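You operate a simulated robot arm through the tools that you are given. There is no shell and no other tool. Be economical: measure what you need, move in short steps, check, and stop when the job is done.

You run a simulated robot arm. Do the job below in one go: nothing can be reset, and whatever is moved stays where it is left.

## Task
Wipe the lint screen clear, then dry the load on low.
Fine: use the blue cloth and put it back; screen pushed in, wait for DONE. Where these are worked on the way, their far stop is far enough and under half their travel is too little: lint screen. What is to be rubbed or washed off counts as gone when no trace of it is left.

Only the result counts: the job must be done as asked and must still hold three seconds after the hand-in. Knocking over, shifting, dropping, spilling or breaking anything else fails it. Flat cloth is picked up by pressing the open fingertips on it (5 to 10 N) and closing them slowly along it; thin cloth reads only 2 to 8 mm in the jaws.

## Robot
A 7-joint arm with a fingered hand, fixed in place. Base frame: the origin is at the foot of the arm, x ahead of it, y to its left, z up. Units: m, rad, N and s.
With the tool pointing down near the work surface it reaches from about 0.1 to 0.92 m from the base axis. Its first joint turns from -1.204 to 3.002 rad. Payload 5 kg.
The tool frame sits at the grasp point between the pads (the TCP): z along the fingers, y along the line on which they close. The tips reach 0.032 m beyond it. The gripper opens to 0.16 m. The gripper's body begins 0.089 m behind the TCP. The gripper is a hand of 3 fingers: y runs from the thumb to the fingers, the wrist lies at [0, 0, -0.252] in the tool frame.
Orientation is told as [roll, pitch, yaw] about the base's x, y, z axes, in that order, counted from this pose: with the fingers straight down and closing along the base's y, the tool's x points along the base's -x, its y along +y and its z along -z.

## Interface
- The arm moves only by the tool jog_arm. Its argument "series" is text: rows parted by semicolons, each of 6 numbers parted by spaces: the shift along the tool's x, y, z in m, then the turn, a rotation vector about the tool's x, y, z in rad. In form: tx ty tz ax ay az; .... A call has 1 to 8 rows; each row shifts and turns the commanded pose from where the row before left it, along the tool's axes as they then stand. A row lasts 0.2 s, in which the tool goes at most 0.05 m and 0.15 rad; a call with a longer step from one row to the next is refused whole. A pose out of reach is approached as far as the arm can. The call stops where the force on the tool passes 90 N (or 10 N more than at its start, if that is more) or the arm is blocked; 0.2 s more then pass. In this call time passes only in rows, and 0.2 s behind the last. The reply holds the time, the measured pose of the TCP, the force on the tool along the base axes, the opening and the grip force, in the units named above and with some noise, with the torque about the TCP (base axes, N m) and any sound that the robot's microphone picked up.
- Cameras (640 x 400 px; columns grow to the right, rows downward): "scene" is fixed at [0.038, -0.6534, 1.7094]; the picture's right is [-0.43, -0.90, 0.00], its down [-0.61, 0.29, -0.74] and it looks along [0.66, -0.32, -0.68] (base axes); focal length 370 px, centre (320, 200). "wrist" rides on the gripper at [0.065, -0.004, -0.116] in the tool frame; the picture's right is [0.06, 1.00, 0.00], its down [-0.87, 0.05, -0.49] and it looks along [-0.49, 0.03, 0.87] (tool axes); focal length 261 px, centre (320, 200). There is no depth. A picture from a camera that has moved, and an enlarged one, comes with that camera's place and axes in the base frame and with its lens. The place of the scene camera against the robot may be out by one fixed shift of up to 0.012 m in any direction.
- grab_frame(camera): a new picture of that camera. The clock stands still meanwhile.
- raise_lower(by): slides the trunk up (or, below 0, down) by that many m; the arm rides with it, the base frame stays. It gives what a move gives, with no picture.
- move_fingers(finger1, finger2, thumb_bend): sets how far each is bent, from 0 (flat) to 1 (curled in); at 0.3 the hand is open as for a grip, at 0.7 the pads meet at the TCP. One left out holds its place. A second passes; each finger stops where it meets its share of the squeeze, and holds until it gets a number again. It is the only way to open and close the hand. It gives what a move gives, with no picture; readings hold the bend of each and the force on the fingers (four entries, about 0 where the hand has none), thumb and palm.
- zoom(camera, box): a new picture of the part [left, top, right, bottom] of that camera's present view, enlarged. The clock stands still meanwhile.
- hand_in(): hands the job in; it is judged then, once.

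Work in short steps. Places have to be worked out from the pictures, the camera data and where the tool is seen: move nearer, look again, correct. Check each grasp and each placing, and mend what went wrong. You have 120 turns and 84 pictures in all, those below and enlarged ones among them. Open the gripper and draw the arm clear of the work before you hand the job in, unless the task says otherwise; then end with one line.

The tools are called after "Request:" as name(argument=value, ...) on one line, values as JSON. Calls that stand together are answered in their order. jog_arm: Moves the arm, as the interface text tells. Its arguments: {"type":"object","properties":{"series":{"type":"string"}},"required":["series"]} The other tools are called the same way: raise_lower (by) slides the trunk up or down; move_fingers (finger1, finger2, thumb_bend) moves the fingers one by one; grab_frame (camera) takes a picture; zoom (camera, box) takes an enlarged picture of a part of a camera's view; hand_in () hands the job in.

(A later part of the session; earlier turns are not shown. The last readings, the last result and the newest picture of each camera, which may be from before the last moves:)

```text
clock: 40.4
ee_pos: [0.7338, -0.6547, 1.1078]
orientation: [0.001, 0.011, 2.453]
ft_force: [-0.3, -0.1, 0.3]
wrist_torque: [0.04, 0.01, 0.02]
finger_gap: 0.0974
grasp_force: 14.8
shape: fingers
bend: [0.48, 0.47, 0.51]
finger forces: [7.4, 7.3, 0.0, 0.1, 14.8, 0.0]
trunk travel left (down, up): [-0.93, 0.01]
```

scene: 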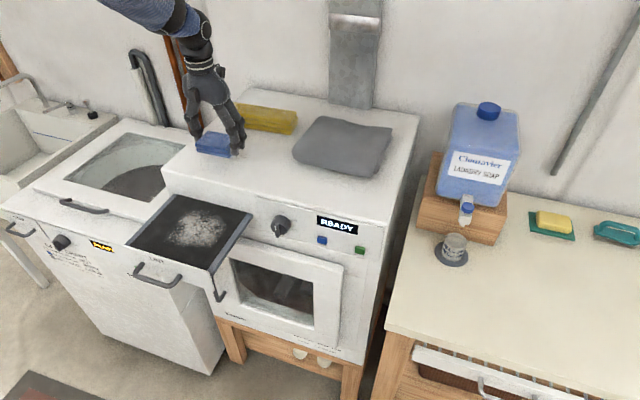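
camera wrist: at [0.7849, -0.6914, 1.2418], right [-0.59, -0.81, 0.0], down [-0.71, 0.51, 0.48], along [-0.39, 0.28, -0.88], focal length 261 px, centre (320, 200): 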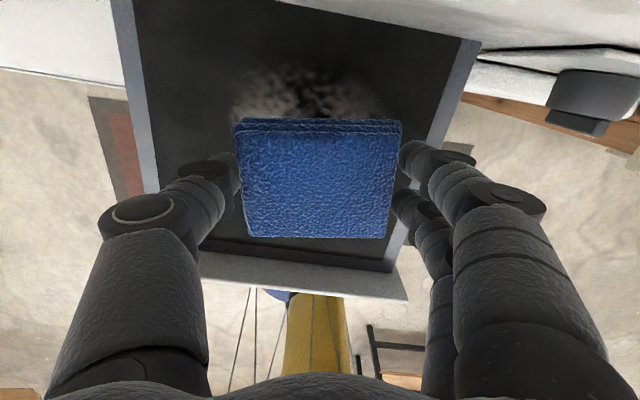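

Request:
jog_arm(series="0 0 0.005 0 0 0; 0 0 0.005 0 0 0; 0 0 0.004 0 0 0")

Request:
grab_frame(camera="wrist")

```text
clock: 41.2
ee_pos: [0.7351, -0.6552, 1.0957]
orientation: [0.001, 0.009, 2.452]
ft_force: [0.3, -0.2, -0.6]
wrist_torque: [0.0, 0.03, -0.01]
finger_gap: 0.0974
grasp_force: 14.6
shape: fingers
bend: [0.48, 0.47, 0.51]
finger forces: [7.4, 7.4, 0.0, 0.0, 14.7, 0.0]
trunk travel left (down, up): [-0.93, 0.01]
```

```text
50 pictures are left
camera wrist: at [0.7861, -0.6925, 1.2096], right [-0.59, -0.81, 0.0], down [-0.71, 0.51, 0.48], along [-0.39, 0.28, -0.88], focal length 261 px, centre (320, 200)
```

wrist: 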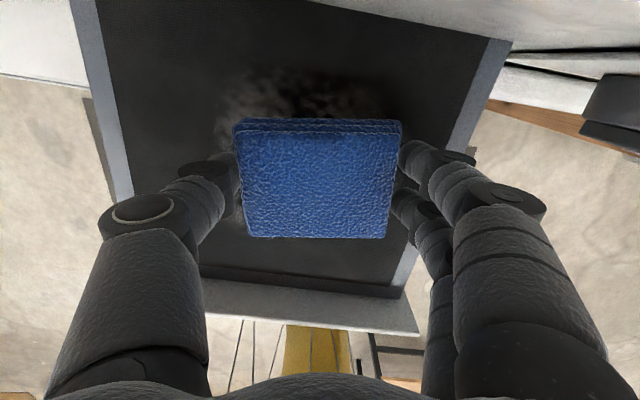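

Contact is close and the patch lies slightly to the left. I'll shift 1 cm left and keep descending.

Request:
jog_arm(series="0 -0.01 0 0 0 0; 0 0 0.005 0 0 0; 0 0 0.004 0 0 0; 0 0 0.004 0 0 0")

```text
clock: 42.2
ee_pos: [0.7406, -0.647, 1.0841]
orientation: [0.003, 0.014, 2.454]
ft_force: [0.2, -1.7, 18.5]
wrist_torque: [-0.12, 0.04, 0.0]
finger_gap: 0.0974
grasp_force: 15.5
shape: fingers
bend: [0.48, 0.47, 0.52]
finger forces: [8.6, 8.6, 0.0, 0.0, 14.7, 0.0]
trunk travel left (down, up): [-0.93, 0.01]
```

Contact is flat at 18 N with TCP z 1.084. I'll ease off about 1 mm and wipe back and forth along the drawer.

Request:
jog_arm(series="0.02 0 -0.001 0 0 0; 0.02 0 0 0 0 0; -0.02 0 0 0 0 0; -0.02 0 0 0 0 0; -0.02 0 0 0 0 0; -0.02 0 0 0 0 0; 0.02 0 0 0 0 0; 0.02 0 0 0 0 0")

Request:
grab_frame(camera="wrist")

Request:
zoom(camera="scene", box=[120, 160, 280, 280])

```text
clock: 44.0
ee_pos: [0.7376, -0.648, 1.0833]
orientation: [0.002, 0.011, 2.452]
ft_force: [-4.6, 0.5, 9.5]
wrist_torque: [-0.07, 0.2, -0.01]
finger_gap: 0.0972
grasp_force: 15.1
shape: fingers
bend: [0.49, 0.48, 0.52]
finger forces: [8.4, 8.1, 0.1, 0.0, 14.1, 0.1]
trunk travel left (down, up): [-0.93, 0.01]
```

```text
49 pictures are left
camera wrist: at [0.7896, -0.6845, 1.1985], right [-0.59, -0.81, 0.0], down [-0.71, 0.51, 0.48], along [-0.39, 0.28, -0.88], focal length 261 px, centre (320, 200)
```

wrist: 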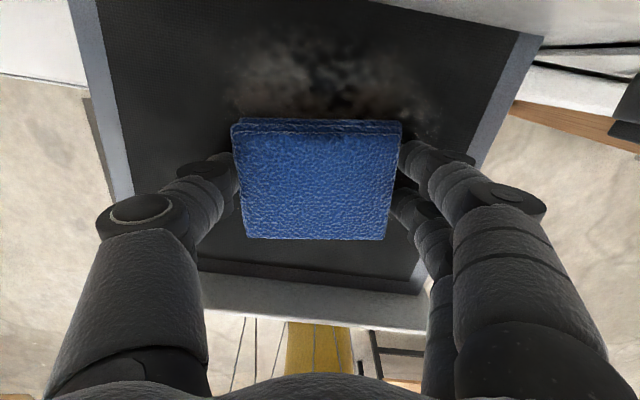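

```text
3.33 times, centred on (200, 220) of scene
camera zoom: at [0.038, -0.6534, 1.7094], right [-0.43, -0.9, 0.0], down [-0.61, 0.29, -0.74], along [0.66, -0.32, -0.68], focal length 1235 px, centre (720, 133)
```

zoom: 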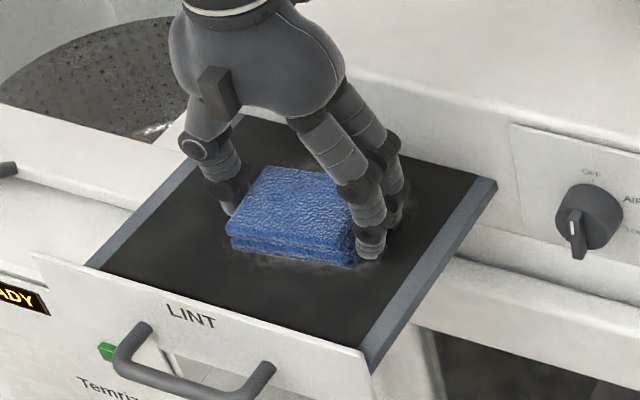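

Wiping works. What's left is mostly inward of the cloth and to both sides, so I'll wipe further in with a rightward offset.

Request:
jog_arm(series="0.025 0 0 0 0 0; 0.025 0 0 0 0 0; 0.015 0 0 0 0 0; -0.02 0 0 0 0 0; 0 0.02 0 0 0 0; 0.02 0 0 0 0 0; -0.03 0 0 0 0 0; -0.03 0 0 0 0 0")

Request:
jog_arm(series="-0.03 0 0 0 0 0; -0.02 0 0 0 0 0; 0.03 0 0 0 0 0; 0.03 0 0 0 0 0; 0.03 0 0 0 0 0; 0.02 -0.01 0 0 0 0; 0 -0.02 0 0 0 0; 0 -0.01 0 0 0 0")

Request:
jog_arm(series="-0.03 0 0 0 0 0; -0.03 0 0 0 0 0; -0.03 0 0 0 0 0; -0.02 0 0 0 0 0; 0.03 0 0 0 0 0; 0.03 0 0 0 0 0; 0.03 0 0 0 0 0; 0.02 0 0 0 0 0")

Request:
grab_frame(camera="wrist")

Request:
zoom(camera="scene", box=[120, 160, 280, 280])

```text
clock: 45.8
ee_pos: [0.7294, -0.6662, 1.0838]
orientation: [0.002, 0.012, 2.454]
ft_force: [-0.5, -0.2, -0.6]
wrist_torque: [-0.07, -0.02, 0.0]
finger_gap: 0.0983
grasp_force: 14.8
shape: fingers
bend: [0.48, 0.48, 0.52]
finger forces: [7.9, 7.0, 0.1, 0.0, 14.8, 0.1]
trunk travel left (down, up): [-0.93, 0.01]
```

```text
clock: 47.6
ee_pos: [0.7971, -0.6728, 1.0841]
orientation: [0.002, 0.01, 2.451]
ft_force: [-53.9, 8.9, -1.6]
wrist_torque: [0.13, -0.35, -4.04]
finger_gap: 0.1045
grasp_force: 30.4
shape: fingers
bend: [0.47, 0.46, 0.53]
finger forces: [42.7, 9.9, 0.1, 0.1, 8.9, 0.0]
trunk travel left (down, up): [-0.93, 0.01]
```

```text
clock: 49.4
ee_pos: [0.7978, -0.6706, 1.0833]
orientation: [0.004, 0.011, 2.454]
ft_force: [-14.8, 13.1, -5.1]
wrist_torque: [0.0, -0.33, -1.17]
finger_gap: 0.0987
grasp_force: 24.1
shape: fingers
bend: [0.47, 0.48, 0.52]
finger forces: [27.5, 5.9, 0.0, 0.0, 15.6, 0.0]
trunk travel left (down, up): [-0.93, 0.01]
```

```text
47 pictures are left
camera wrist: at [0.8509, -0.7079, 1.1985], right [-0.59, -0.81, 0.0], down [-0.71, 0.51, 0.48], along [-0.39, 0.28, -0.88], focal length 261 px, centre (320, 200)
```

wrist: 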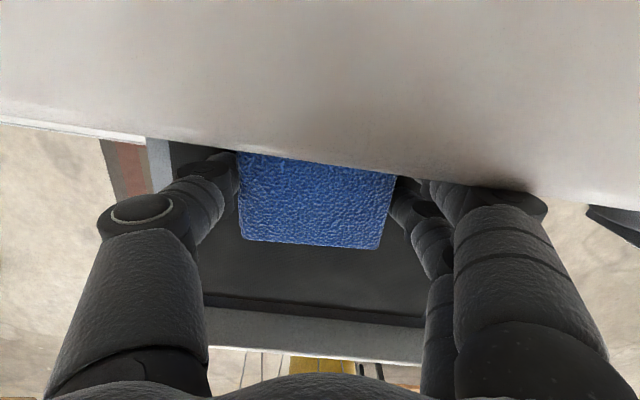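

```text
3.33 times, centred on (200, 220) of scene
camera zoom: at [0.038, -0.6534, 1.7094], right [-0.43, -0.9, 0.0], down [-0.61, 0.29, -0.74], along [0.66, -0.32, -0.68], focal length 1235 px, centre (720, 133)
```

zoom: 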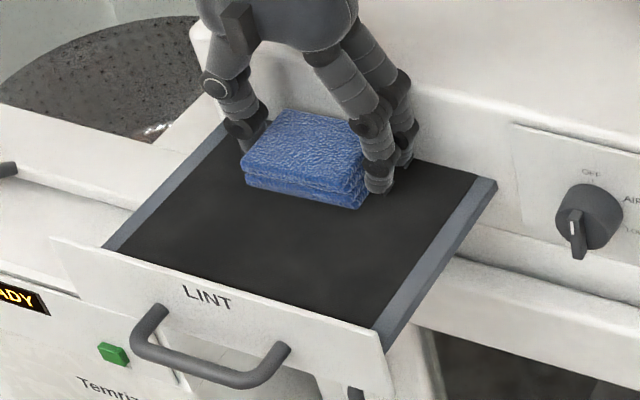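

I went a bit too far in and a finger touched the dryer front. I'll back out and lift to inspect the screen.

Request:
jog_arm(series="-0.03 0 0 0 0 0; 0 0 -0.03 0 0 0; 0 0 -0.03 0 0 0; 0 0 -0.03 0 0 0; 0.04 0 -0.02 0 0 0; 0.04 0 0 0 0 0; 0.03 0 0 0 0 0")

Request:
grab_frame(camera="wrist")

Request:
zoom(camera="scene", box=[120, 160, 280, 280])

```text
clock: 51.0
ee_pos: [0.8632, -0.7232, 1.1925]
orientation: [0.003, 0.012, 2.454]
ft_force: [-0.2, 0.2, 0.3]
wrist_torque: [-0.02, -0.01, -0.01]
finger_gap: 0.0986
grasp_force: 15.0
shape: fingers
bend: [0.47, 0.48, 0.52]
finger forces: [8.9, 6.4, 0.0, 0.0, 15.1, 0.0]
trunk travel left (down, up): [-0.93, 0.01]
```

```text
45 pictures are left
camera wrist: at [0.9148, -0.7594, 1.3086], right [-0.59, -0.81, 0.0], down [-0.71, 0.51, 0.48], along [-0.39, 0.28, -0.88], focal length 261 px, centre (320, 200)
```

wrist: 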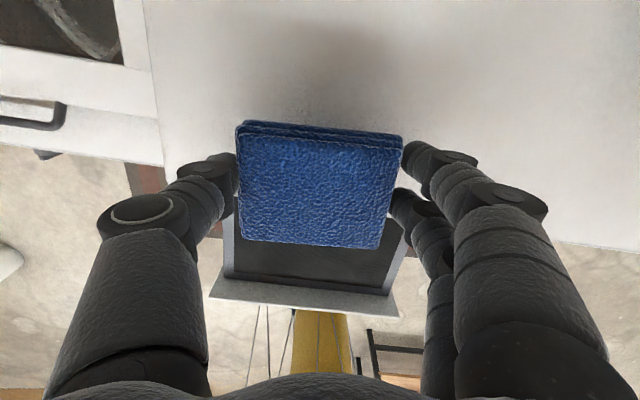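

```text
3.33 times, centred on (200, 220) of scene
camera zoom: at [0.038, -0.6534, 1.7094], right [-0.43, -0.9, 0.0], down [-0.61, 0.29, -0.74], along [0.66, -0.32, -0.68], focal length 1235 px, centre (720, 133)
```

zoom: 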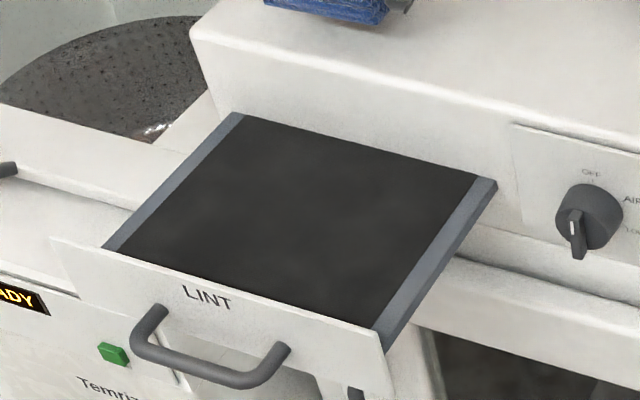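

The screen looks clear. I'll zoom in tightly to check for any remaining trace, including in a second view.

Request:
zoom(camera="scene", box=[145, 185, 245, 245])

```text
6.40 times, centred on (195, 215) of scene
camera zoom: at [0.038, -0.6534, 1.7094], right [-0.43, -0.9, 0.0], down [-0.61, 0.29, -0.74], along [0.66, -0.32, -0.68], focal length 2372 px, centre (1120, 104)
```

zoom: 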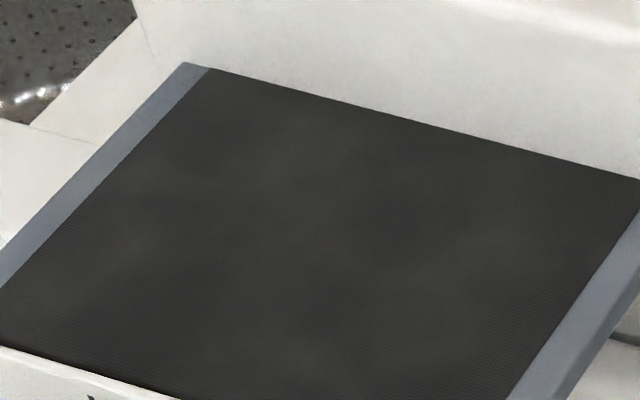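

There's only very faint mottling, possibly the mesh texture. To be safe I'll do one more full pass with steady pressure.

Request:
jog_arm(series="-0.042 0.01 0 0 0 0; -0.042 0.01 0 0 0 0; -0.039 0.009 0.03 0 0 0; 0 0 0.03 0 0 0; 0 0 0.03 0 0 0; 0 0 0.014 0 0 0; 0 0 0.004 0 0 0; 0 0 0.003 0 0 0")

```text
clock: 52.8
ee_pos: [0.7517, -0.6695, 1.0829]
orientation: [0.002, 0.014, 2.453]
ft_force: [0.6, -1.5, 8.8]
wrist_torque: [-0.21, 0.08, 0.03]
finger_gap: 0.0984
grasp_force: 14.9
shape: fingers
bend: [0.47, 0.48, 0.52]
finger forces: [8.8, 6.4, 0.0, 0.0, 15.1, 0.0]
trunk travel left (down, up): [-0.93, 0.01]
```

Contact is 9 N. Now I'll make systematic strokes.

Request:
jog_arm(series="0.03 0 0.001 0 0 0; -0.03 0 0 0 0 0; -0.03 0 0 0 0 0; -0.02 0 0 0 0 0; 0 -0.02 0 0 0 0; 0.03 0 0 0 0 0; 0.03 0 0 0 0 0; 0.025 0 0 0 0 0")

Request:
jog_arm(series="0 0.02 0 0 0 0; 0 0.02 0 0 0 0; -0.03 0 0 0 0 0; -0.03 0 0 0 0 0; -0.025 0 0 0 0 0; 0.03 -0.005 0 0 0 0; 0.03 -0.005 0 0 0 0; 0.015 0 0 0 0 0")

```text
clock: 54.6
ee_pos: [0.7916, -0.6753, 1.0815]
orientation: [0.001, 0.013, 2.457]
ft_force: [-5.4, -2.3, 19.9]
wrist_torque: [-0.44, 0.73, -0.09]
finger_gap: 0.0987
grasp_force: 19.3
shape: fingers
bend: [0.47, 0.48, 0.53]
finger forces: [9.9, 14.9, 0.0, 0.0, 13.5, 0.1]
trunk travel left (down, up): [-0.93, 0.01]
```

```text
clock: 56.4
ee_pos: [0.7634, -0.6918, 1.0813]
orientation: [0.001, 0.013, 2.454]
ft_force: [-3.9, 2.2, 12.9]
wrist_torque: [-0.24, 0.56, -0.13]
finger_gap: 0.0987
grasp_force: 17.8
shape: fingers
bend: [0.47, 0.49, 0.52]
finger forces: [8.8, 12.5, 0.1, 0.1, 13.6, 0.1]
trunk travel left (down, up): [-0.93, 0.01]
```

The wipe is done with steady contact. I'll lift, carry the cloth back to just above its old place at the old yaw, and look.

Request:
jog_arm(series="-0.02 0 -0.02 0 0 0; 0 0 -0.045 0 0 0; 0 0 -0.045 0 0 0; 0.045 -0.006 -0.01 0 0 0; 0.05 -0.006 0 0 0 0; 0.05 -0.006 0 0 0 0; 0 0 0 0 0 0.12")

Request:
grab_frame(camera="wrist")

Request:
zoom(camera="scene", box=[145, 185, 245, 245])

```text
refused: row 5 steps farther than a row can; nothing moved
```

```text
42 pictures are left
camera wrist: at [0.8155, -0.7281, 1.197], right [-0.59, -0.81, 0.0], down [-0.71, 0.51, 0.48], along [-0.39, 0.28, -0.88], focal length 261 px, centre (320, 200)
```

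wrist: 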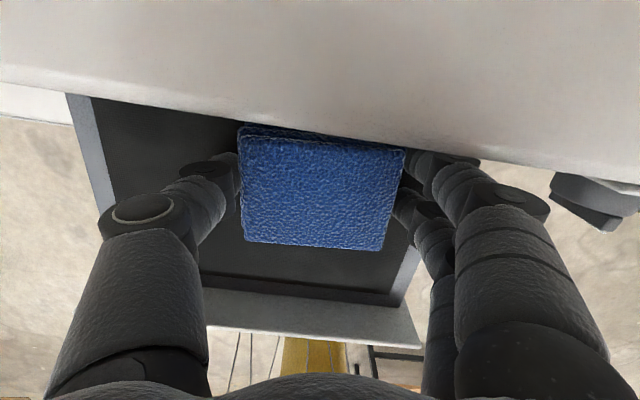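

```text
6.40 times, centred on (195, 215) of scene
camera zoom: at [0.038, -0.6534, 1.7094], right [-0.43, -0.9, 0.0], down [-0.61, 0.29, -0.74], along [0.66, -0.32, -0.68], focal length 2372 px, centre (1120, 104)
```

zoom: 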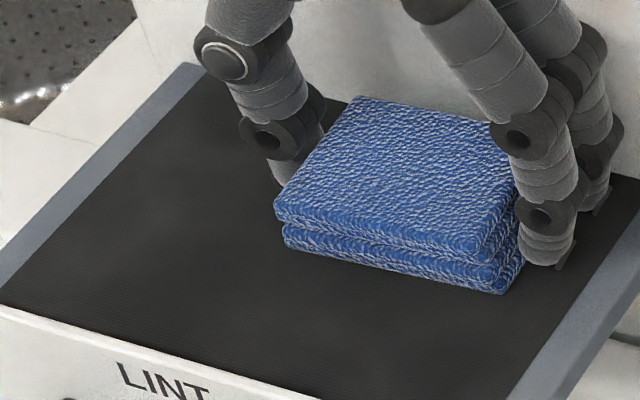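

One row was slightly too long, so nothing moved. I'll redo it with shorter rows.

Request:
jog_arm(series="-0.02 0 -0.02 0 0 0; 0 0 -0.045 0 0 0; 0 0 -0.045 0 0 0; 0.04 -0.006 -0.01 0 0 0; 0.045 -0.006 0 0 0 0; 0.045 -0.006 0 0 0 0; 0.015 0 0 0 0 0; 0 0 0 0 0 0.12")

Request:
grab_frame(camera="wrist")

Request:
zoom(camera="scene", box=[145, 185, 245, 245])

```text
clock: 58.2
ee_pos: [0.8719, -0.7571, 1.2034]
orientation: [0.0, 0.014, 2.333]
ft_force: [-0.5, -0.1, -0.3]
wrist_torque: [-0.01, 0.0, -0.01]
finger_gap: 0.0985
grasp_force: 15.1
shape: fingers
bend: [0.47, 0.48, 0.52]
finger forces: [8.2, 6.7, 0.0, 0.0, 14.9, 0.0]
trunk travel left (down, up): [-0.93, 0.01]
```

```text
40 pictures are left
camera wrist: at [0.9185, -0.7997, 1.3176], right [-0.68, -0.73, 0.0], down [-0.64, 0.6, 0.48], along [-0.35, 0.33, -0.88], focal length 261 px, centre (320, 200)
```

wrist: 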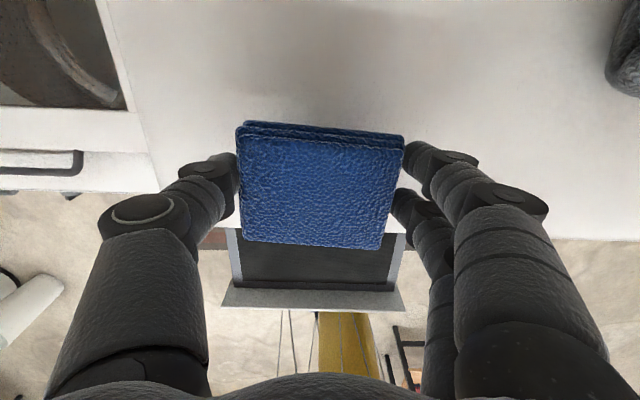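

```text
6.40 times, centred on (195, 215) of scene
camera zoom: at [0.038, -0.6534, 1.7094], right [-0.43, -0.9, 0.0], down [-0.61, 0.29, -0.74], along [0.66, -0.32, -0.68], focal length 2372 px, centre (1120, 104)
```

zoom: 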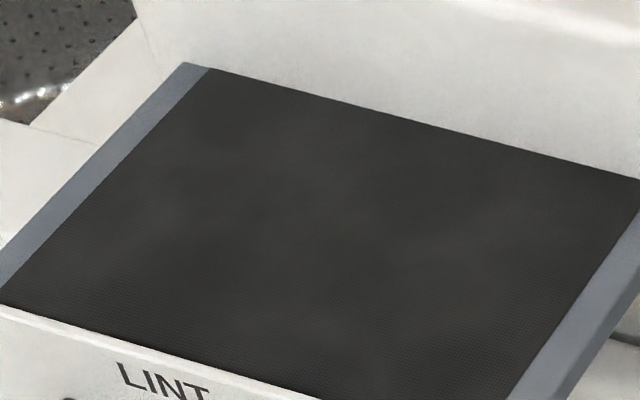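

The mottling is unchanged, so it's just texture; the screen is clear. The cloth has twisted about 0.07 rad in the grip, so I'll compensate, lower it, and feel for contact.

Request:
jog_arm(series="0.003 0 0.015 0 0 -0.07; 0 0 0.015 0 0 0; 0 0 0.007 0 0 0; 0 0 0.003 0 0 0")

```text
clock: 59.2
ee_pos: [0.874, -0.7599, 1.1604]
orientation: [0.002, 0.011, 2.404]
ft_force: [0.2, -0.7, -0.6]
wrist_torque: [-0.04, 0.01, 0.03]
finger_gap: 0.0986
grasp_force: 15.1
shape: fingers
bend: [0.47, 0.48, 0.52]
finger forces: [8.2, 6.5, 0.0, 0.0, 14.9, 0.0]
trunk travel left (down, up): [-0.93, 0.01]
```

Request:
jog_arm(series="0 0 0.002 0 0 0; 0 0 0.002 0 0 0")

```text
clock: 59.8
ee_pos: [0.8734, -0.7605, 1.1602]
orientation: [0.0, 0.013, 2.404]
ft_force: [-1.4, 0.0, 10.5]
wrist_torque: [-0.35, 0.56, -0.01]
finger_gap: 0.0989
grasp_force: 18.5
shape: fingers
bend: [0.47, 0.48, 0.52]
finger forces: [8.6, 14.5, 0.0, 0.0, 14.4, 0.1]
trunk travel left (down, up): [-0.93, 0.01]
```

The cloth is on the surface (10 N). I'll open the hand, lift straight up, and check.

Request:
move_fingers(finger1=0.4, finger2=0.4, thumb_bend=0.4)

Request:
jog_arm(series="0 0 -0.02 0 0 0; 0 0 -0.03 0 0 0; 0 0 -0.03 0 0 0")

Request:
grab_frame(camera="wrist")

Request:
grab_frame(camera="scene")

```text
clock: 60.8
ee_pos: [0.874, -0.7588, 1.1593]
orientation: [0.001, 0.012, 2.404]
ft_force: [-0.6, -0.2, -0.4]
wrist_torque: [0.02, -0.01, 0.0]
finger_gap: 0.1275
grasp_force: 0.0
shape: fingers
bend: [0.4, 0.4, 0.4]
finger forces: [0.1, 0.0, 0.1, 0.0, 0.2, 0.1]
trunk travel left (down, up): [-0.93, 0.01]
```

```text
clock: 61.6
ee_pos: [0.8727, -0.7588, 1.2401]
orientation: [0.001, 0.011, 2.405]
ft_force: [0.3, -0.1, 0.0]
wrist_torque: [-0.01, 0.0, 0.0]
finger_gap: 0.1273
grasp_force: 0.0
shape: fingers
bend: [0.4, 0.4, 0.4]
finger forces: [0.1, 0.0, 0.1, 0.1, 0.1, 0.0]
trunk travel left (down, up): [-0.93, 0.01]
```

```text
38 pictures are left
camera wrist: at [0.923, -0.7974, 1.355], right [-0.62, -0.78, 0.0], down [-0.68, 0.55, 0.48], along [-0.38, 0.3, -0.88], focal length 261 px, centre (320, 200)
```

wrist: 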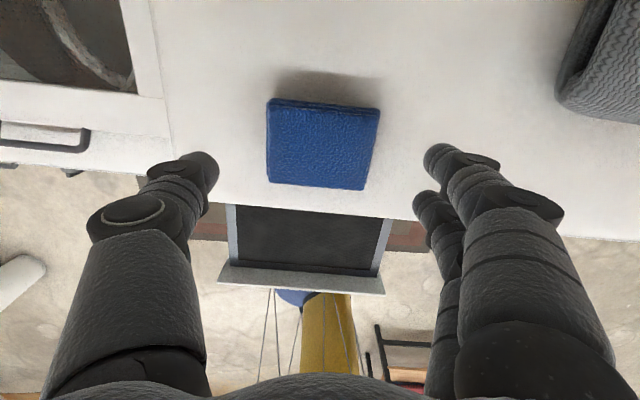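

```text
37 pictures are left
```

scene: 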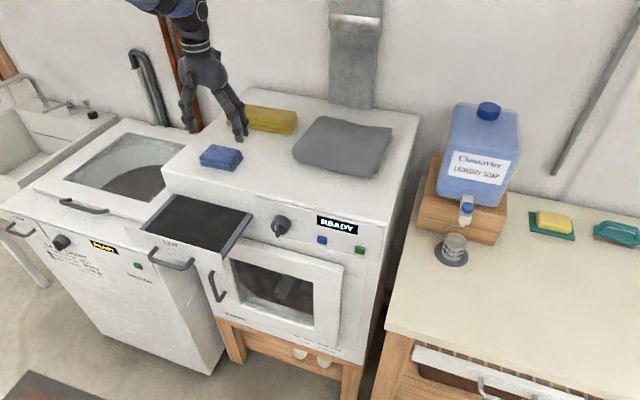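

The cloth is back on its spot with the hand clear. Next I'll retract outward and tilt the tool back to horizontal, ready to push the drawer in and work the knob.

Request:
jog_arm(series="-0.0465 0.002 -0.006 0 0 -0.011; -0.0465 0.002 -0.006 0 0 -0.011; -0.0465 0.002 -0.006 0 0 -0.011; -0.0465 0.002 -0.006 0 0 -0.011; 0 0 0 0 0.143 0; 0 0 0 0 0.143 0; 0 0 0 0 0.143 0; 0 0 0 0 0.143 0")

Request:
jog_arm(series="0 0 0 0 0.143 0; 0 0 0 0 0.143 0; 0 0 0 0 0.143 0; 0 0 0 0 0.143 0; 0 0 0 0 0.143 0; 0 0 0 0 0.143 0; 0 0 0 0 0.143 0")

Request:
move_fingers(finger1=0.7, finger2=0.7, thumb_bend=0.7)

Request:
grab_frame(camera="wrist")

```text
clock: 63.4
ee_pos: [0.728, -0.6425, 1.2614]
orientation: [0.002, 0.585, 2.449]
ft_force: [0.5, -0.7, 0.2]
wrist_torque: [0.02, -0.02, -0.01]
finger_gap: 0.1276
grasp_force: 0.0
shape: fingers
bend: [0.4, 0.4, 0.4]
finger forces: [0.0, 0.0, 0.0, 0.0, 0.1, 0.0]
trunk travel left (down, up): [-0.93, 0.01]
```

```text
clock: 65.0
ee_pos: [0.7288, -0.6444, 1.2603]
orientation: [-3.114, 1.554, -0.666]
ft_force: [-0.6, -0.6, 0.3]
wrist_torque: [-0.03, 0.0, 0.06]
finger_gap: 0.128
grasp_force: 0.0
shape: fingers
bend: [0.4, 0.4, 0.4]
finger forces: [0.0, 0.0, 0.0, 0.1, 0.0, 0.0]
trunk travel left (down, up): [-0.93, 0.01]
```

```text
clock: 66.0
ee_pos: [0.7283, -0.6423, 1.2601]
orientation: [3.054, 1.558, -0.782]
ft_force: [0.1, -0.5, -0.3]
wrist_torque: [0.01, 0.01, 0.0]
finger_gap: 0.0127
grasp_force: 0.0
shape: fingers
bend: [0.7, 0.7, 0.7]
finger forces: [0.0, 0.0, 0.0, 0.0, 0.1, 0.1]
trunk travel left (down, up): [-0.93, 0.01]
```

```text
36 pictures are left
camera wrist: at [0.6407, -0.5645, 1.3224], right [-0.64, -0.77, 0.06], down [-0.4, 0.27, -0.88], along [0.65, -0.59, -0.48], focal length 261 px, centre (320, 200)
```

wrist: 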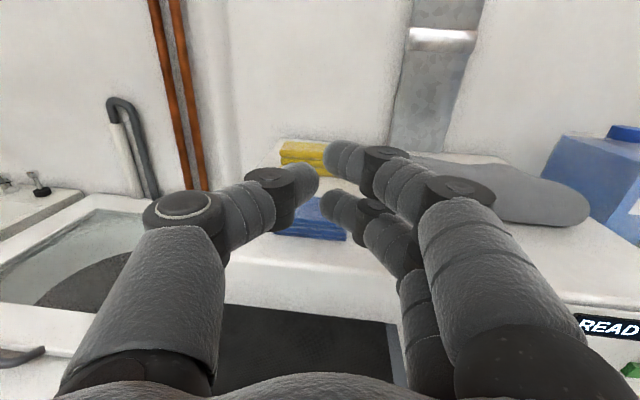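

The tool is horizontal now. I'll retract in front of the drawer, then check the clearance to the handle before lowering.

Request:
jog_arm(series="0 0 -0.045 0 0 0; 0 0 -0.045 0 0 0; 0 0 -0.045 0 0 0; 0 0 -0.045 0 0 0; 0 0 -0.03 0 0 0")

Request:
grab_frame(camera="wrist")

```text
clock: 67.2
ee_pos: [0.5916, -0.5343, 1.2716]
orientation: [0.773, 1.569, -3.057]
ft_force: [-0.4, 0.4, 0.6]
wrist_torque: [0.03, -0.01, 0.04]
finger_gap: 0.0127
grasp_force: 0.0
shape: fingers
bend: [0.7, 0.7, 0.7]
finger forces: [0.0, 0.0, 0.0, 0.0, 0.0, 0.1]
out of reach, approached as far as the arm can: row 4, 5
trunk travel left (down, up): [-0.93, 0.01]
```

```text
35 pictures are left
camera wrist: at [0.5056, -0.4569, 1.336], right [-0.63, -0.77, 0.06], down [-0.42, 0.27, -0.87], along [0.65, -0.58, -0.49], focal length 261 px, centre (320, 200)
```

wrist: 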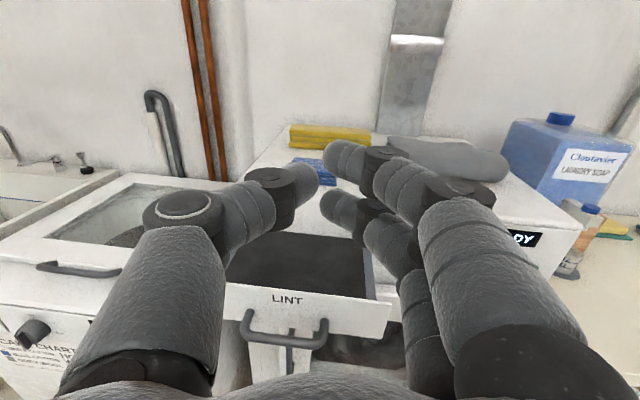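

The bar lies about 0.08 m ahead of the TCP and 0.027 m to the left, so there's clearance. I'll lower the trunk 0.24 m to bar height and shift left.

Request:
raise_lower(by=-0.24)

Request:
jog_arm(series="0 -0.025 0.005 0 0 0")

Request:
grab_frame(camera="wrist")

```text
clock: 69.7
ee_pos: [0.5933, -0.5328, 1.0319]
orientation: [1.012, 1.569, -2.821]
ft_force: [-0.2, -0.1, 0.4]
wrist_torque: [-0.02, 0.01, -0.03]
finger_gap: 0.0127
grasp_force: 0.0
shape: fingers
bend: [0.7, 0.7, 0.7]
finger forces: [0.0, 0.0, 0.1, 0.0, 0.0, 0.0]
trunk travel left (down, up): [-0.69, 0.25]
```

```text
clock: 70.1
ee_pos: [0.6141, -0.5164, 1.0309]
orientation: [1.092, 1.568, -2.741]
ft_force: [-0.1, 1.1, -0.7]
wrist_torque: [0.03, -0.03, -0.09]
finger_gap: 0.0127
grasp_force: 0.1
shape: fingers
bend: [0.7, 0.7, 0.7]
finger forces: [0.0, 0.0, 0.0, 0.0, 0.0, 0.0]
trunk travel left (down, up): [-0.69, 0.25]
```

```text
34 pictures are left
camera wrist: at [0.5269, -0.439, 1.0957], right [-0.63, -0.77, 0.07], down [-0.42, 0.27, -0.87], along [0.65, -0.58, -0.49], focal length 261 px, centre (320, 200)
```

wrist: 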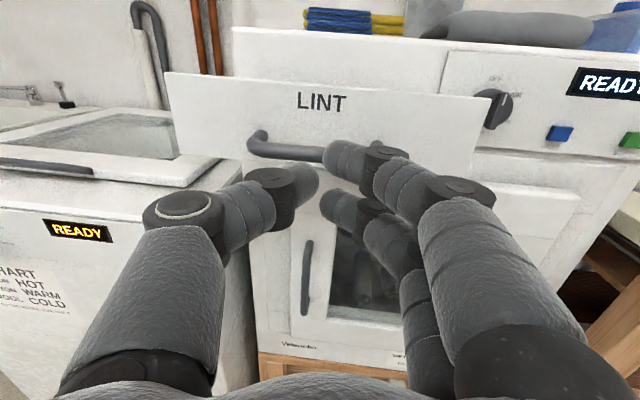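

The two fingers would straddle the bar's height, so I'll raise 2 cm to put the lower finger squarely on it, then push in.

Request:
jog_arm(series="0.019 0 0 0 0 0; 0 0.005 0.03 0 0 0; 0 0.005 0.03 0 0 0; 0 0 0.03 0 0 0; 0 0 0.03 0 0 0; 0 0 0.03 0 0 0")

Request:
grab_frame(camera="wrist")

```text
clock: 71.5
ee_pos: [0.7222, -0.6209, 1.0508]
orientation: [1.129, 1.568, -2.704]
ft_force: [-2.0, 2.4, 0.3]
wrist_torque: [0.05, 0.02, -0.01]
finger_gap: 0.0125
grasp_force: 2.1
shape: fingers
bend: [0.7, 0.71, 0.7]
finger forces: [0.0, 2.9, 0.1, 0.1, 0.0, 0.0]
trunk travel left (down, up): [-0.69, 0.25]
```

```text
33 pictures are left
camera wrist: at [0.6348, -0.5431, 1.1152], right [-0.64, -0.77, 0.06], down [-0.42, 0.27, -0.87], along [0.65, -0.58, -0.49], focal length 261 px, centre (320, 200)
```

wrist: 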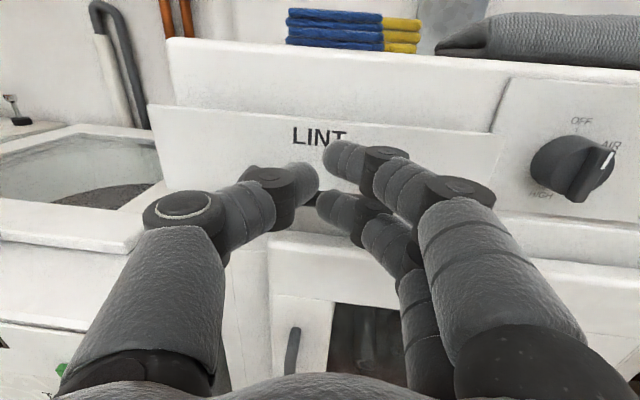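

The drawer is moving in. In this view the knob's white mark is near AIR, and there's also a HIGH position. I'll push the rest of the way.

Request:
jog_arm(series="0 0 0.02 0 0 0; 0 0 0.015 0 0 0; 0 0 0.01 0 0 0; 0 0 0.008 0 0 0")

Request:
grab_frame(camera="wrist")

```text
clock: 72.5
ee_pos: [0.7614, -0.6544, 1.0506]
orientation: [1.356, 1.569, -2.476]
ft_force: [-13.8, 6.4, 1.1]
wrist_torque: [0.12, 0.22, 0.0]
finger_gap: 0.0126
grasp_force: 7.7
shape: fingers
bend: [0.7, 0.77, 0.7]
finger forces: [0.0, 15.3, 0.0, 0.0, 0.1, 0.0]
trunk travel left (down, up): [-0.69, 0.25]
```

```text
32 pictures are left
camera wrist: at [0.675, -0.5768, 1.115], right [-0.63, -0.77, 0.06], down [-0.42, 0.27, -0.87], along [0.65, -0.58, -0.49], focal length 261 px, centre (320, 200)
```

wrist: 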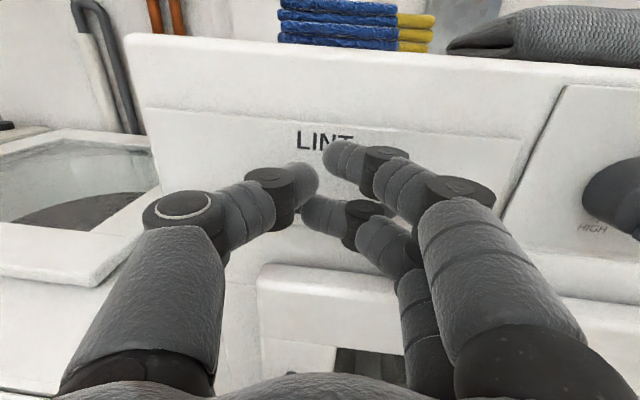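

It looks closed, with the force rising to 15 N. I'll press a bit more to be sure, back off, and look.

Request:
jog_arm(series="0 0 0.008 0 0 0; 0 0 0.008 0 0 0")

Request:
jog_arm(series="0 0 -0.04 0 0 0; 0 0 -0.04 0 0 0")

Request:
zoom(camera="scene", box=[150, 160, 390, 300])

Request:
grab_frame(camera="wrist")

```text
clock: 73.1
ee_pos: [0.7741, -0.6631, 1.0504]
orientation: [1.32, 1.569, -2.51]
ft_force: [-20.8, 13.3, -0.2]
wrist_torque: [0.25, 0.47, -0.21]
finger_gap: 0.0139
grasp_force: 13.7
shape: fingers
bend: [0.7, 0.86, 0.7]
finger forces: [0.1, 27.6, 0.1, 0.1, 0.0, 0.1]
trunk travel left (down, up): [-0.69, 0.25]
```

```text
clock: 73.7
ee_pos: [0.7146, -0.6117, 1.0528]
orientation: [1.555, 1.569, -2.274]
ft_force: [0.1, -0.2, -0.1]
wrist_torque: [0.0, 0.01, -0.01]
finger_gap: 0.0129
grasp_force: 0.0
shape: fingers
bend: [0.7, 0.7, 0.7]
finger forces: [0.1, 0.1, 0.0, 0.0, 0.0, 0.0]
trunk travel left (down, up): [-0.69, 0.25]
```

```text
2.67 times, centred on (270, 230) of scene
camera zoom: at [0.038, -0.6534, 1.7094], right [-0.43, -0.9, 0.0], down [-0.61, 0.29, -0.74], along [0.66, -0.32, -0.68], focal length 988 px, centre (453, 120)
```

zoom: 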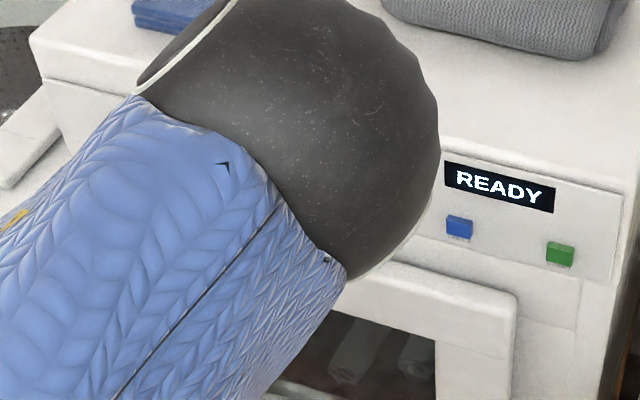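

```text
30 pictures are left
camera wrist: at [0.6269, -0.5344, 1.116], right [-0.63, -0.77, 0.06], down [-0.42, 0.27, -0.87], along [0.65, -0.58, -0.49], focal length 261 px, centre (320, 200)
```

wrist: 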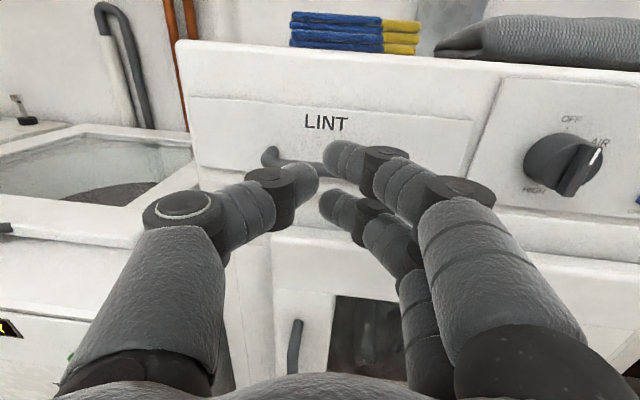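

The drawer looks flush. I triangulate the knob face near (0.647, -0.831, 1.04). I'll move right to stand in front of it and look straight on.

Request:
jog_arm(series="0 0.042 -0.01 0 0 0; 0 0.042 -0.01 0 0 0; 0 0.042 -0.01 0 0 0; 0 0.042 -0.01 0 0 0; 0 0.042 -0.01 0 0 0")

Request:
move_fingers(finger1=0.5, finger2=0.5, thumb_bend=0.5)

Request:
grab_frame(camera="wrist")

Request:
grab_frame(camera="scene")

```text
clock: 74.9
ee_pos: [0.5416, -0.7435, 1.0505]
orientation: [0.711, 1.568, -3.12]
ft_force: [0.0, 0.4, -1.2]
wrist_torque: [-0.01, 0.01, 0.02]
finger_gap: 0.0125
grasp_force: 0.0
shape: fingers
bend: [0.7, 0.7, 0.7]
finger forces: [0.0, 0.1, 0.0, 0.0, 0.1, 0.0]
trunk travel left (down, up): [-0.69, 0.25]
```

```text
clock: 75.9
ee_pos: [0.5413, -0.7438, 1.0504]
orientation: [0.942, 1.57, -2.891]
ft_force: [0.2, -0.4, -0.3]
wrist_torque: [0.01, -0.01, 0.03]
finger_gap: 0.0865
grasp_force: 0.0
shape: fingers
bend: [0.5, 0.5, 0.5]
finger forces: [0.0, 0.0, 0.0, 0.0, 0.0, 0.0]
trunk travel left (down, up): [-0.69, 0.25]
```

```text
29 pictures are left
camera wrist: at [0.4551, -0.6666, 1.1142], right [-0.63, -0.77, 0.06], down [-0.42, 0.27, -0.87], along [0.65, -0.58, -0.49], focal length 261 px, centre (320, 200)
```

wrist: 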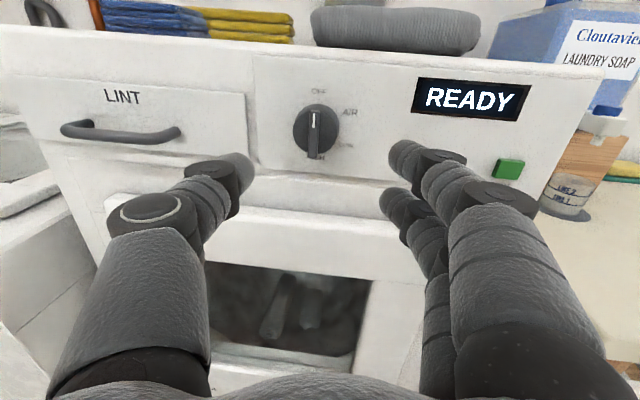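

```text
28 pictures are left
```

scene: 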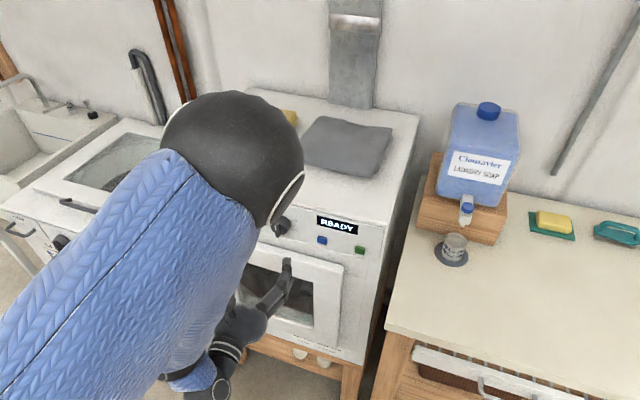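

Request:
zoom(camera="wrist", box=[256, 75, 384, 175])

```text
4.00 times, centred on (320, 125) of wrist
camera zoom: at [0.4551, -0.6666, 1.1142], right [-0.63, -0.77, 0.06], down [-0.42, 0.27, -0.87], along [0.65, -0.58, -0.49], focal length 1043 px, centre (320, 500)
```

zoom: 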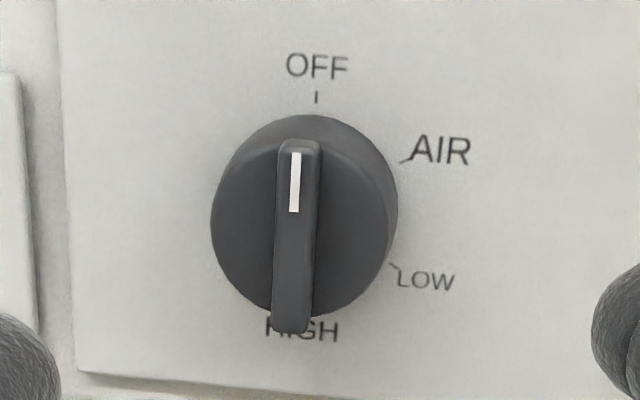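

The knob is at OFF, and LOW is 120° clockwise. Two wrist views put its fin centre at (0.647, -0.823, 1.047). I'll advance until the tips straddle the fin.

Request:
jog_arm(series="-0.002 -0.0035 0.035 0 0 0; -0.002 -0.003 0.035 0 0 0; 0 0 0.02 0 0 0")

Request:
move_fingers(finger1=0.6, finger2=0.6, thumb_bend=0.6)

Request:
grab_frame(camera="wrist")

```text
clock: 76.7
ee_pos: [0.6142, -0.7977, 1.0475]
orientation: [0.867, 1.568, -2.964]
ft_force: [-0.1, 0.1, 0.5]
wrist_torque: [0.01, 0.0, -0.02]
finger_gap: 0.0868
grasp_force: 0.1
shape: fingers
bend: [0.5, 0.5, 0.5]
finger forces: [0.1, 0.1, 0.0, 0.0, 0.0, 0.0]
trunk travel left (down, up): [-0.69, 0.25]
```

```text
clock: 77.7
ee_pos: [0.6151, -0.795, 1.0463]
orientation: [0.921, 1.569, -2.91]
ft_force: [0.6, -0.5, 0.2]
wrist_torque: [-0.01, -0.02, 0.02]
finger_gap: 0.0482
grasp_force: 0.0
shape: fingers
bend: [0.6, 0.6, 0.6]
finger forces: [0.0, 0.1, 0.0, 0.0, 0.0, 0.0]
trunk travel left (down, up): [-0.69, 0.25]
```

```text
26 pictures are left
camera wrist: at [0.5283, -0.719, 1.1114], right [-0.63, -0.77, 0.06], down [-0.42, 0.27, -0.87], along [0.65, -0.58, -0.49], focal length 261 px, centre (320, 200)
```

wrist: 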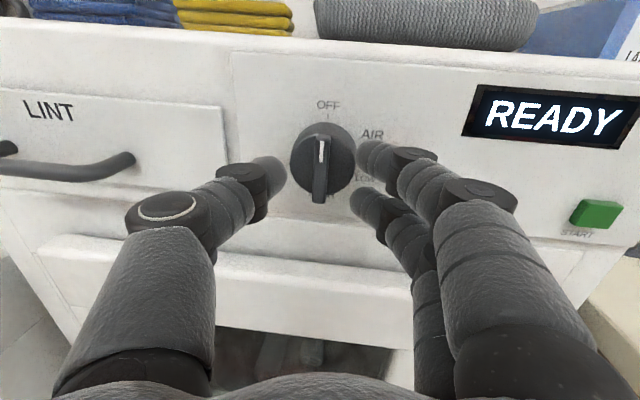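

The fin is centred between the tips. I'll advance 8 mm for more overlap and close on it.

Request:
jog_arm(series="0.002 0 0.009 0 0 0")

Request:
move_fingers(finger1=0.76, finger2=0.76, thumb_bend=0.74)

Request:
grab_frame(camera="wrist")

```text
clock: 78.1
ee_pos: [0.6222, -0.8011, 1.0499]
orientation: [1.136, 1.569, -2.694]
ft_force: [-0.5, -0.4, -1.1]
wrist_torque: [0.05, -0.01, -0.01]
finger_gap: 0.0478
grasp_force: 0.1
shape: fingers
bend: [0.6, 0.6, 0.6]
finger forces: [0.0, 0.1, 0.0, 0.1, 0.0, 0.0]
trunk travel left (down, up): [-0.69, 0.25]
```

```text
clock: 79.1
ee_pos: [0.6202, -0.8015, 1.0497]
orientation: [0.722, 1.569, -3.111]
ft_force: [-9.5, -5.5, 0.0]
wrist_torque: [-0.05, 0.0, -0.54]
finger_gap: 0.0269
grasp_force: 16.4
shape: fingers
bend: [0.67, 0.66, 0.68]
finger forces: [11.0, 10.9, 0.0, 0.0, 10.4, 0.0]
trunk travel left (down, up): [-0.69, 0.25]
```

```text
25 pictures are left
camera wrist: at [0.5341, -0.725, 1.1133], right [-0.64, -0.77, 0.06], down [-0.42, 0.27, -0.87], along [0.65, -0.58, -0.49], focal length 261 px, centre (320, 200)
```

wrist: 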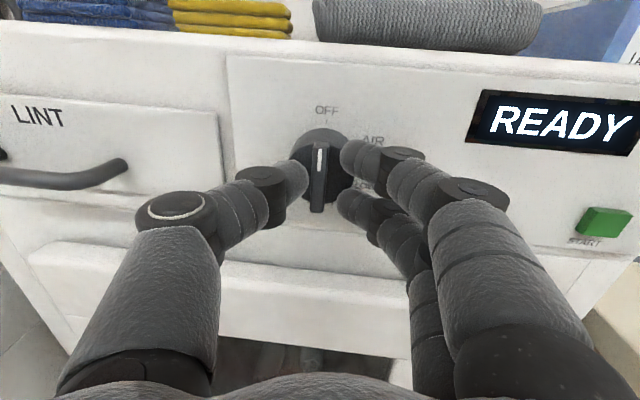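

All three digits hold the fin. I'll rotate clockwise in small steps and check that it follows.

Request:
jog_arm(series="0 0 0 0 0 0.13; 0 0 0 0 0 0.13; 0 0 0 0 0 0.13; 0 0 0 0 0 0.13")

Request:
grab_frame(camera="wrist")

```text
clock: 80.1
ee_pos: [0.6208, -0.8029, 1.0497]
orientation: [-1.571, 1.05, 0.882]
ft_force: [-12.8, -2.7, 2.7]
wrist_torque: [-0.06, -0.06, -0.5]
finger_gap: 0.0271
grasp_force: 18.8
shape: fingers
bend: [0.67, 0.66, 0.69]
finger forces: [15.7, 9.8, 0.0, 0.0, 11.1, 0.0]
trunk travel left (down, up): [-0.69, 0.25]
```

```text
24 pictures are left
camera wrist: at [0.5131, -0.7503, 1.1068], right [-0.57, -0.69, -0.44], down [-0.13, 0.61, -0.78], along [0.81, -0.39, -0.44], focal length 261 px, centre (320, 200)
```

wrist: 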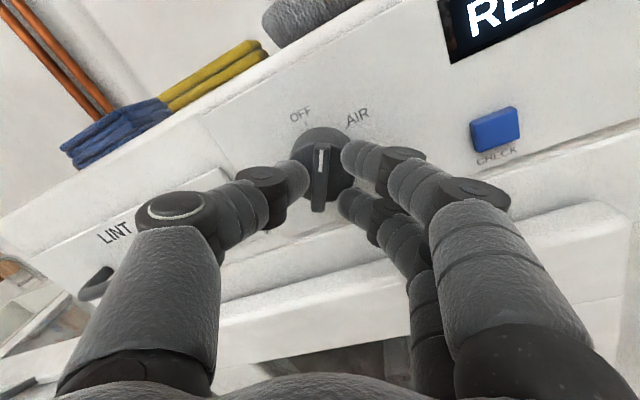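

The knob follows the hand, now about 30° round. I'll continue toward LOW.

Request:
jog_arm(series="0 0 0 0 0 0.131; 0 0 0 0 0 0.131; 0 0 0 0 0 0.131; 0 0 0 0 0 0.131; 0 0 0 0 0 0.131; 0 0 0 0 0 0.131")

Request:
grab_frame(camera="wrist")

```text
clock: 81.5
ee_pos: [0.6213, -0.8016, 1.0484]
orientation: [-1.57, 0.263, 0.881]
ft_force: [-12.2, -1.6, -0.4]
wrist_torque: [-0.11, -0.15, -0.29]
finger_gap: 0.0273
grasp_force: 18.7
shape: fingers
bend: [0.67, 0.66, 0.69]
finger forces: [13.2, 7.3, 0.0, 0.1, 17.0, 0.0]
trunk travel left (down, up): [-0.69, 0.25]
```

```text
23 pictures are left
camera wrist: at [0.4924, -0.7756, 1.0687], right [-0.2, -0.25, -0.95], down [0.15, 0.95, -0.28], along [0.97, -0.19, -0.16], focal length 261 px, centre (320, 200)
```

wrist: 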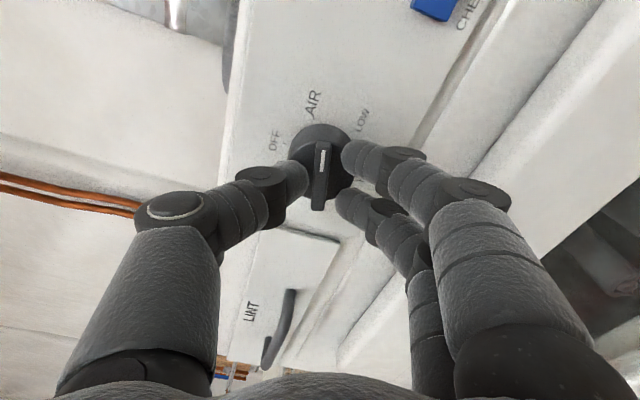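

It's now a little past AIR and following well. Six more steps should reach LOW.

Request:
jog_arm(series="0 0 0 0 0 0.131; 0 0 0 0 0 0.131; 0 0 0 0 0 0.131; 0 0 0 0 0 0.131; 0 0 0 0 0 0.131; 0 0 0 0 0 0.131")

Request:
zoom(camera="wrist", box=[220, 70, 420, 230])

```text
clock: 82.9
ee_pos: [0.6205, -0.8008, 1.0497]
orientation: [-1.571, -0.524, 0.883]
ft_force: [-17.1, 7.6, 0.9]
wrist_torque: [-0.24, -0.25, -0.41]
finger_gap: 0.0275
grasp_force: 23.3
shape: fingers
bend: [0.67, 0.66, 0.7]
finger forces: [9.1, 6.3, 0.1, 0.1, 30.8, 0.0]
trunk travel left (down, up): [-0.69, 0.25]
```

```text
2.50 times, centred on (320, 150) of wrist
camera zoom: at [0.4943, -0.7722, 1.0197], right [0.28, 0.34, -0.9], down [0.12, 0.91, 0.39], along [0.95, -0.21, 0.22], focal length 652 px, centre (320, 325)
```

zoom: 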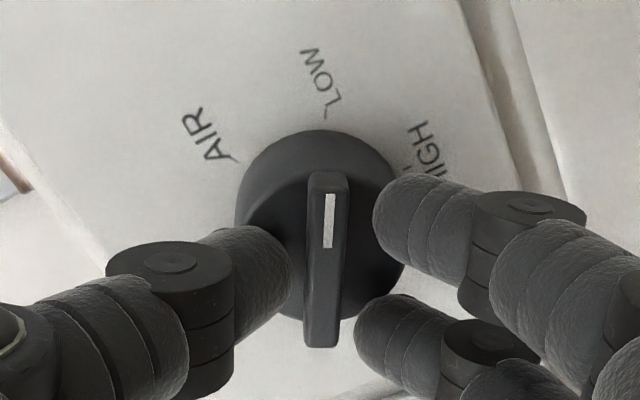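

The mark lines up with LOW. I'll release and back straight off, then verify.

Request:
move_fingers(finger1=0.55, finger2=0.55, thumb_bend=0.55)

Request:
jog_arm(series="0 0 -0.03 0 0 0; 0 0 -0.04 0 0 0; 0 0 -0.03 0 0 0")

Request:
grab_frame(camera="wrist")

```text
clock: 83.9
ee_pos: [0.6204, -0.8001, 1.05]
orientation: [-1.571, -0.521, 0.882]
ft_force: [-20.2, 23.9, -5.1]
wrist_torque: [-0.24, -0.28, -0.18]
finger_gap: 0.0466
grasp_force: 14.9
shape: fingers
bend: [0.55, 0.55, 0.64]
finger forces: [0.0, 0.0, 0.0, 0.1, 30.6, 0.0]
trunk travel left (down, up): [-0.69, 0.25]
```

```text
clock: 84.7
ee_pos: [0.5447, -0.7371, 1.0497]
orientation: [-1.571, -0.522, 0.881]
ft_force: [0.3, 0.2, 1.1]
wrist_torque: [-0.01, -0.03, 0.04]
finger_gap: 0.0665
grasp_force: 0.0
shape: fingers
bend: [0.55, 0.55, 0.55]
finger forces: [0.0, 0.1, 0.1, 0.0, 0.0, 0.0]
trunk travel left (down, up): [-0.69, 0.25]
```

```text
21 pictures are left
camera wrist: at [0.4182, -0.7085, 1.0193], right [0.28, 0.34, -0.9], down [0.12, 0.92, 0.39], along [0.95, -0.21, 0.22], focal length 261 px, centre (320, 200)
```

wrist: 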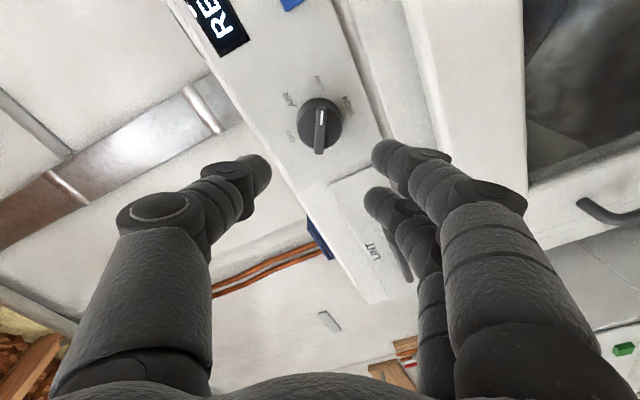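

Request:
zoom(camera="wrist", box=[264, 65, 376, 165])

```text
4.00 times, centred on (320, 115) of wrist
camera zoom: at [0.4182, -0.7085, 1.0193], right [0.28, 0.34, -0.9], down [0.12, 0.92, 0.39], along [0.95, -0.21, 0.22], focal length 1043 px, centre (320, 540)
```

zoom: 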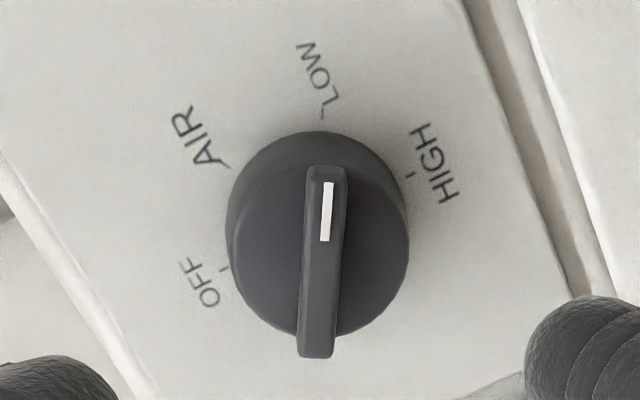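

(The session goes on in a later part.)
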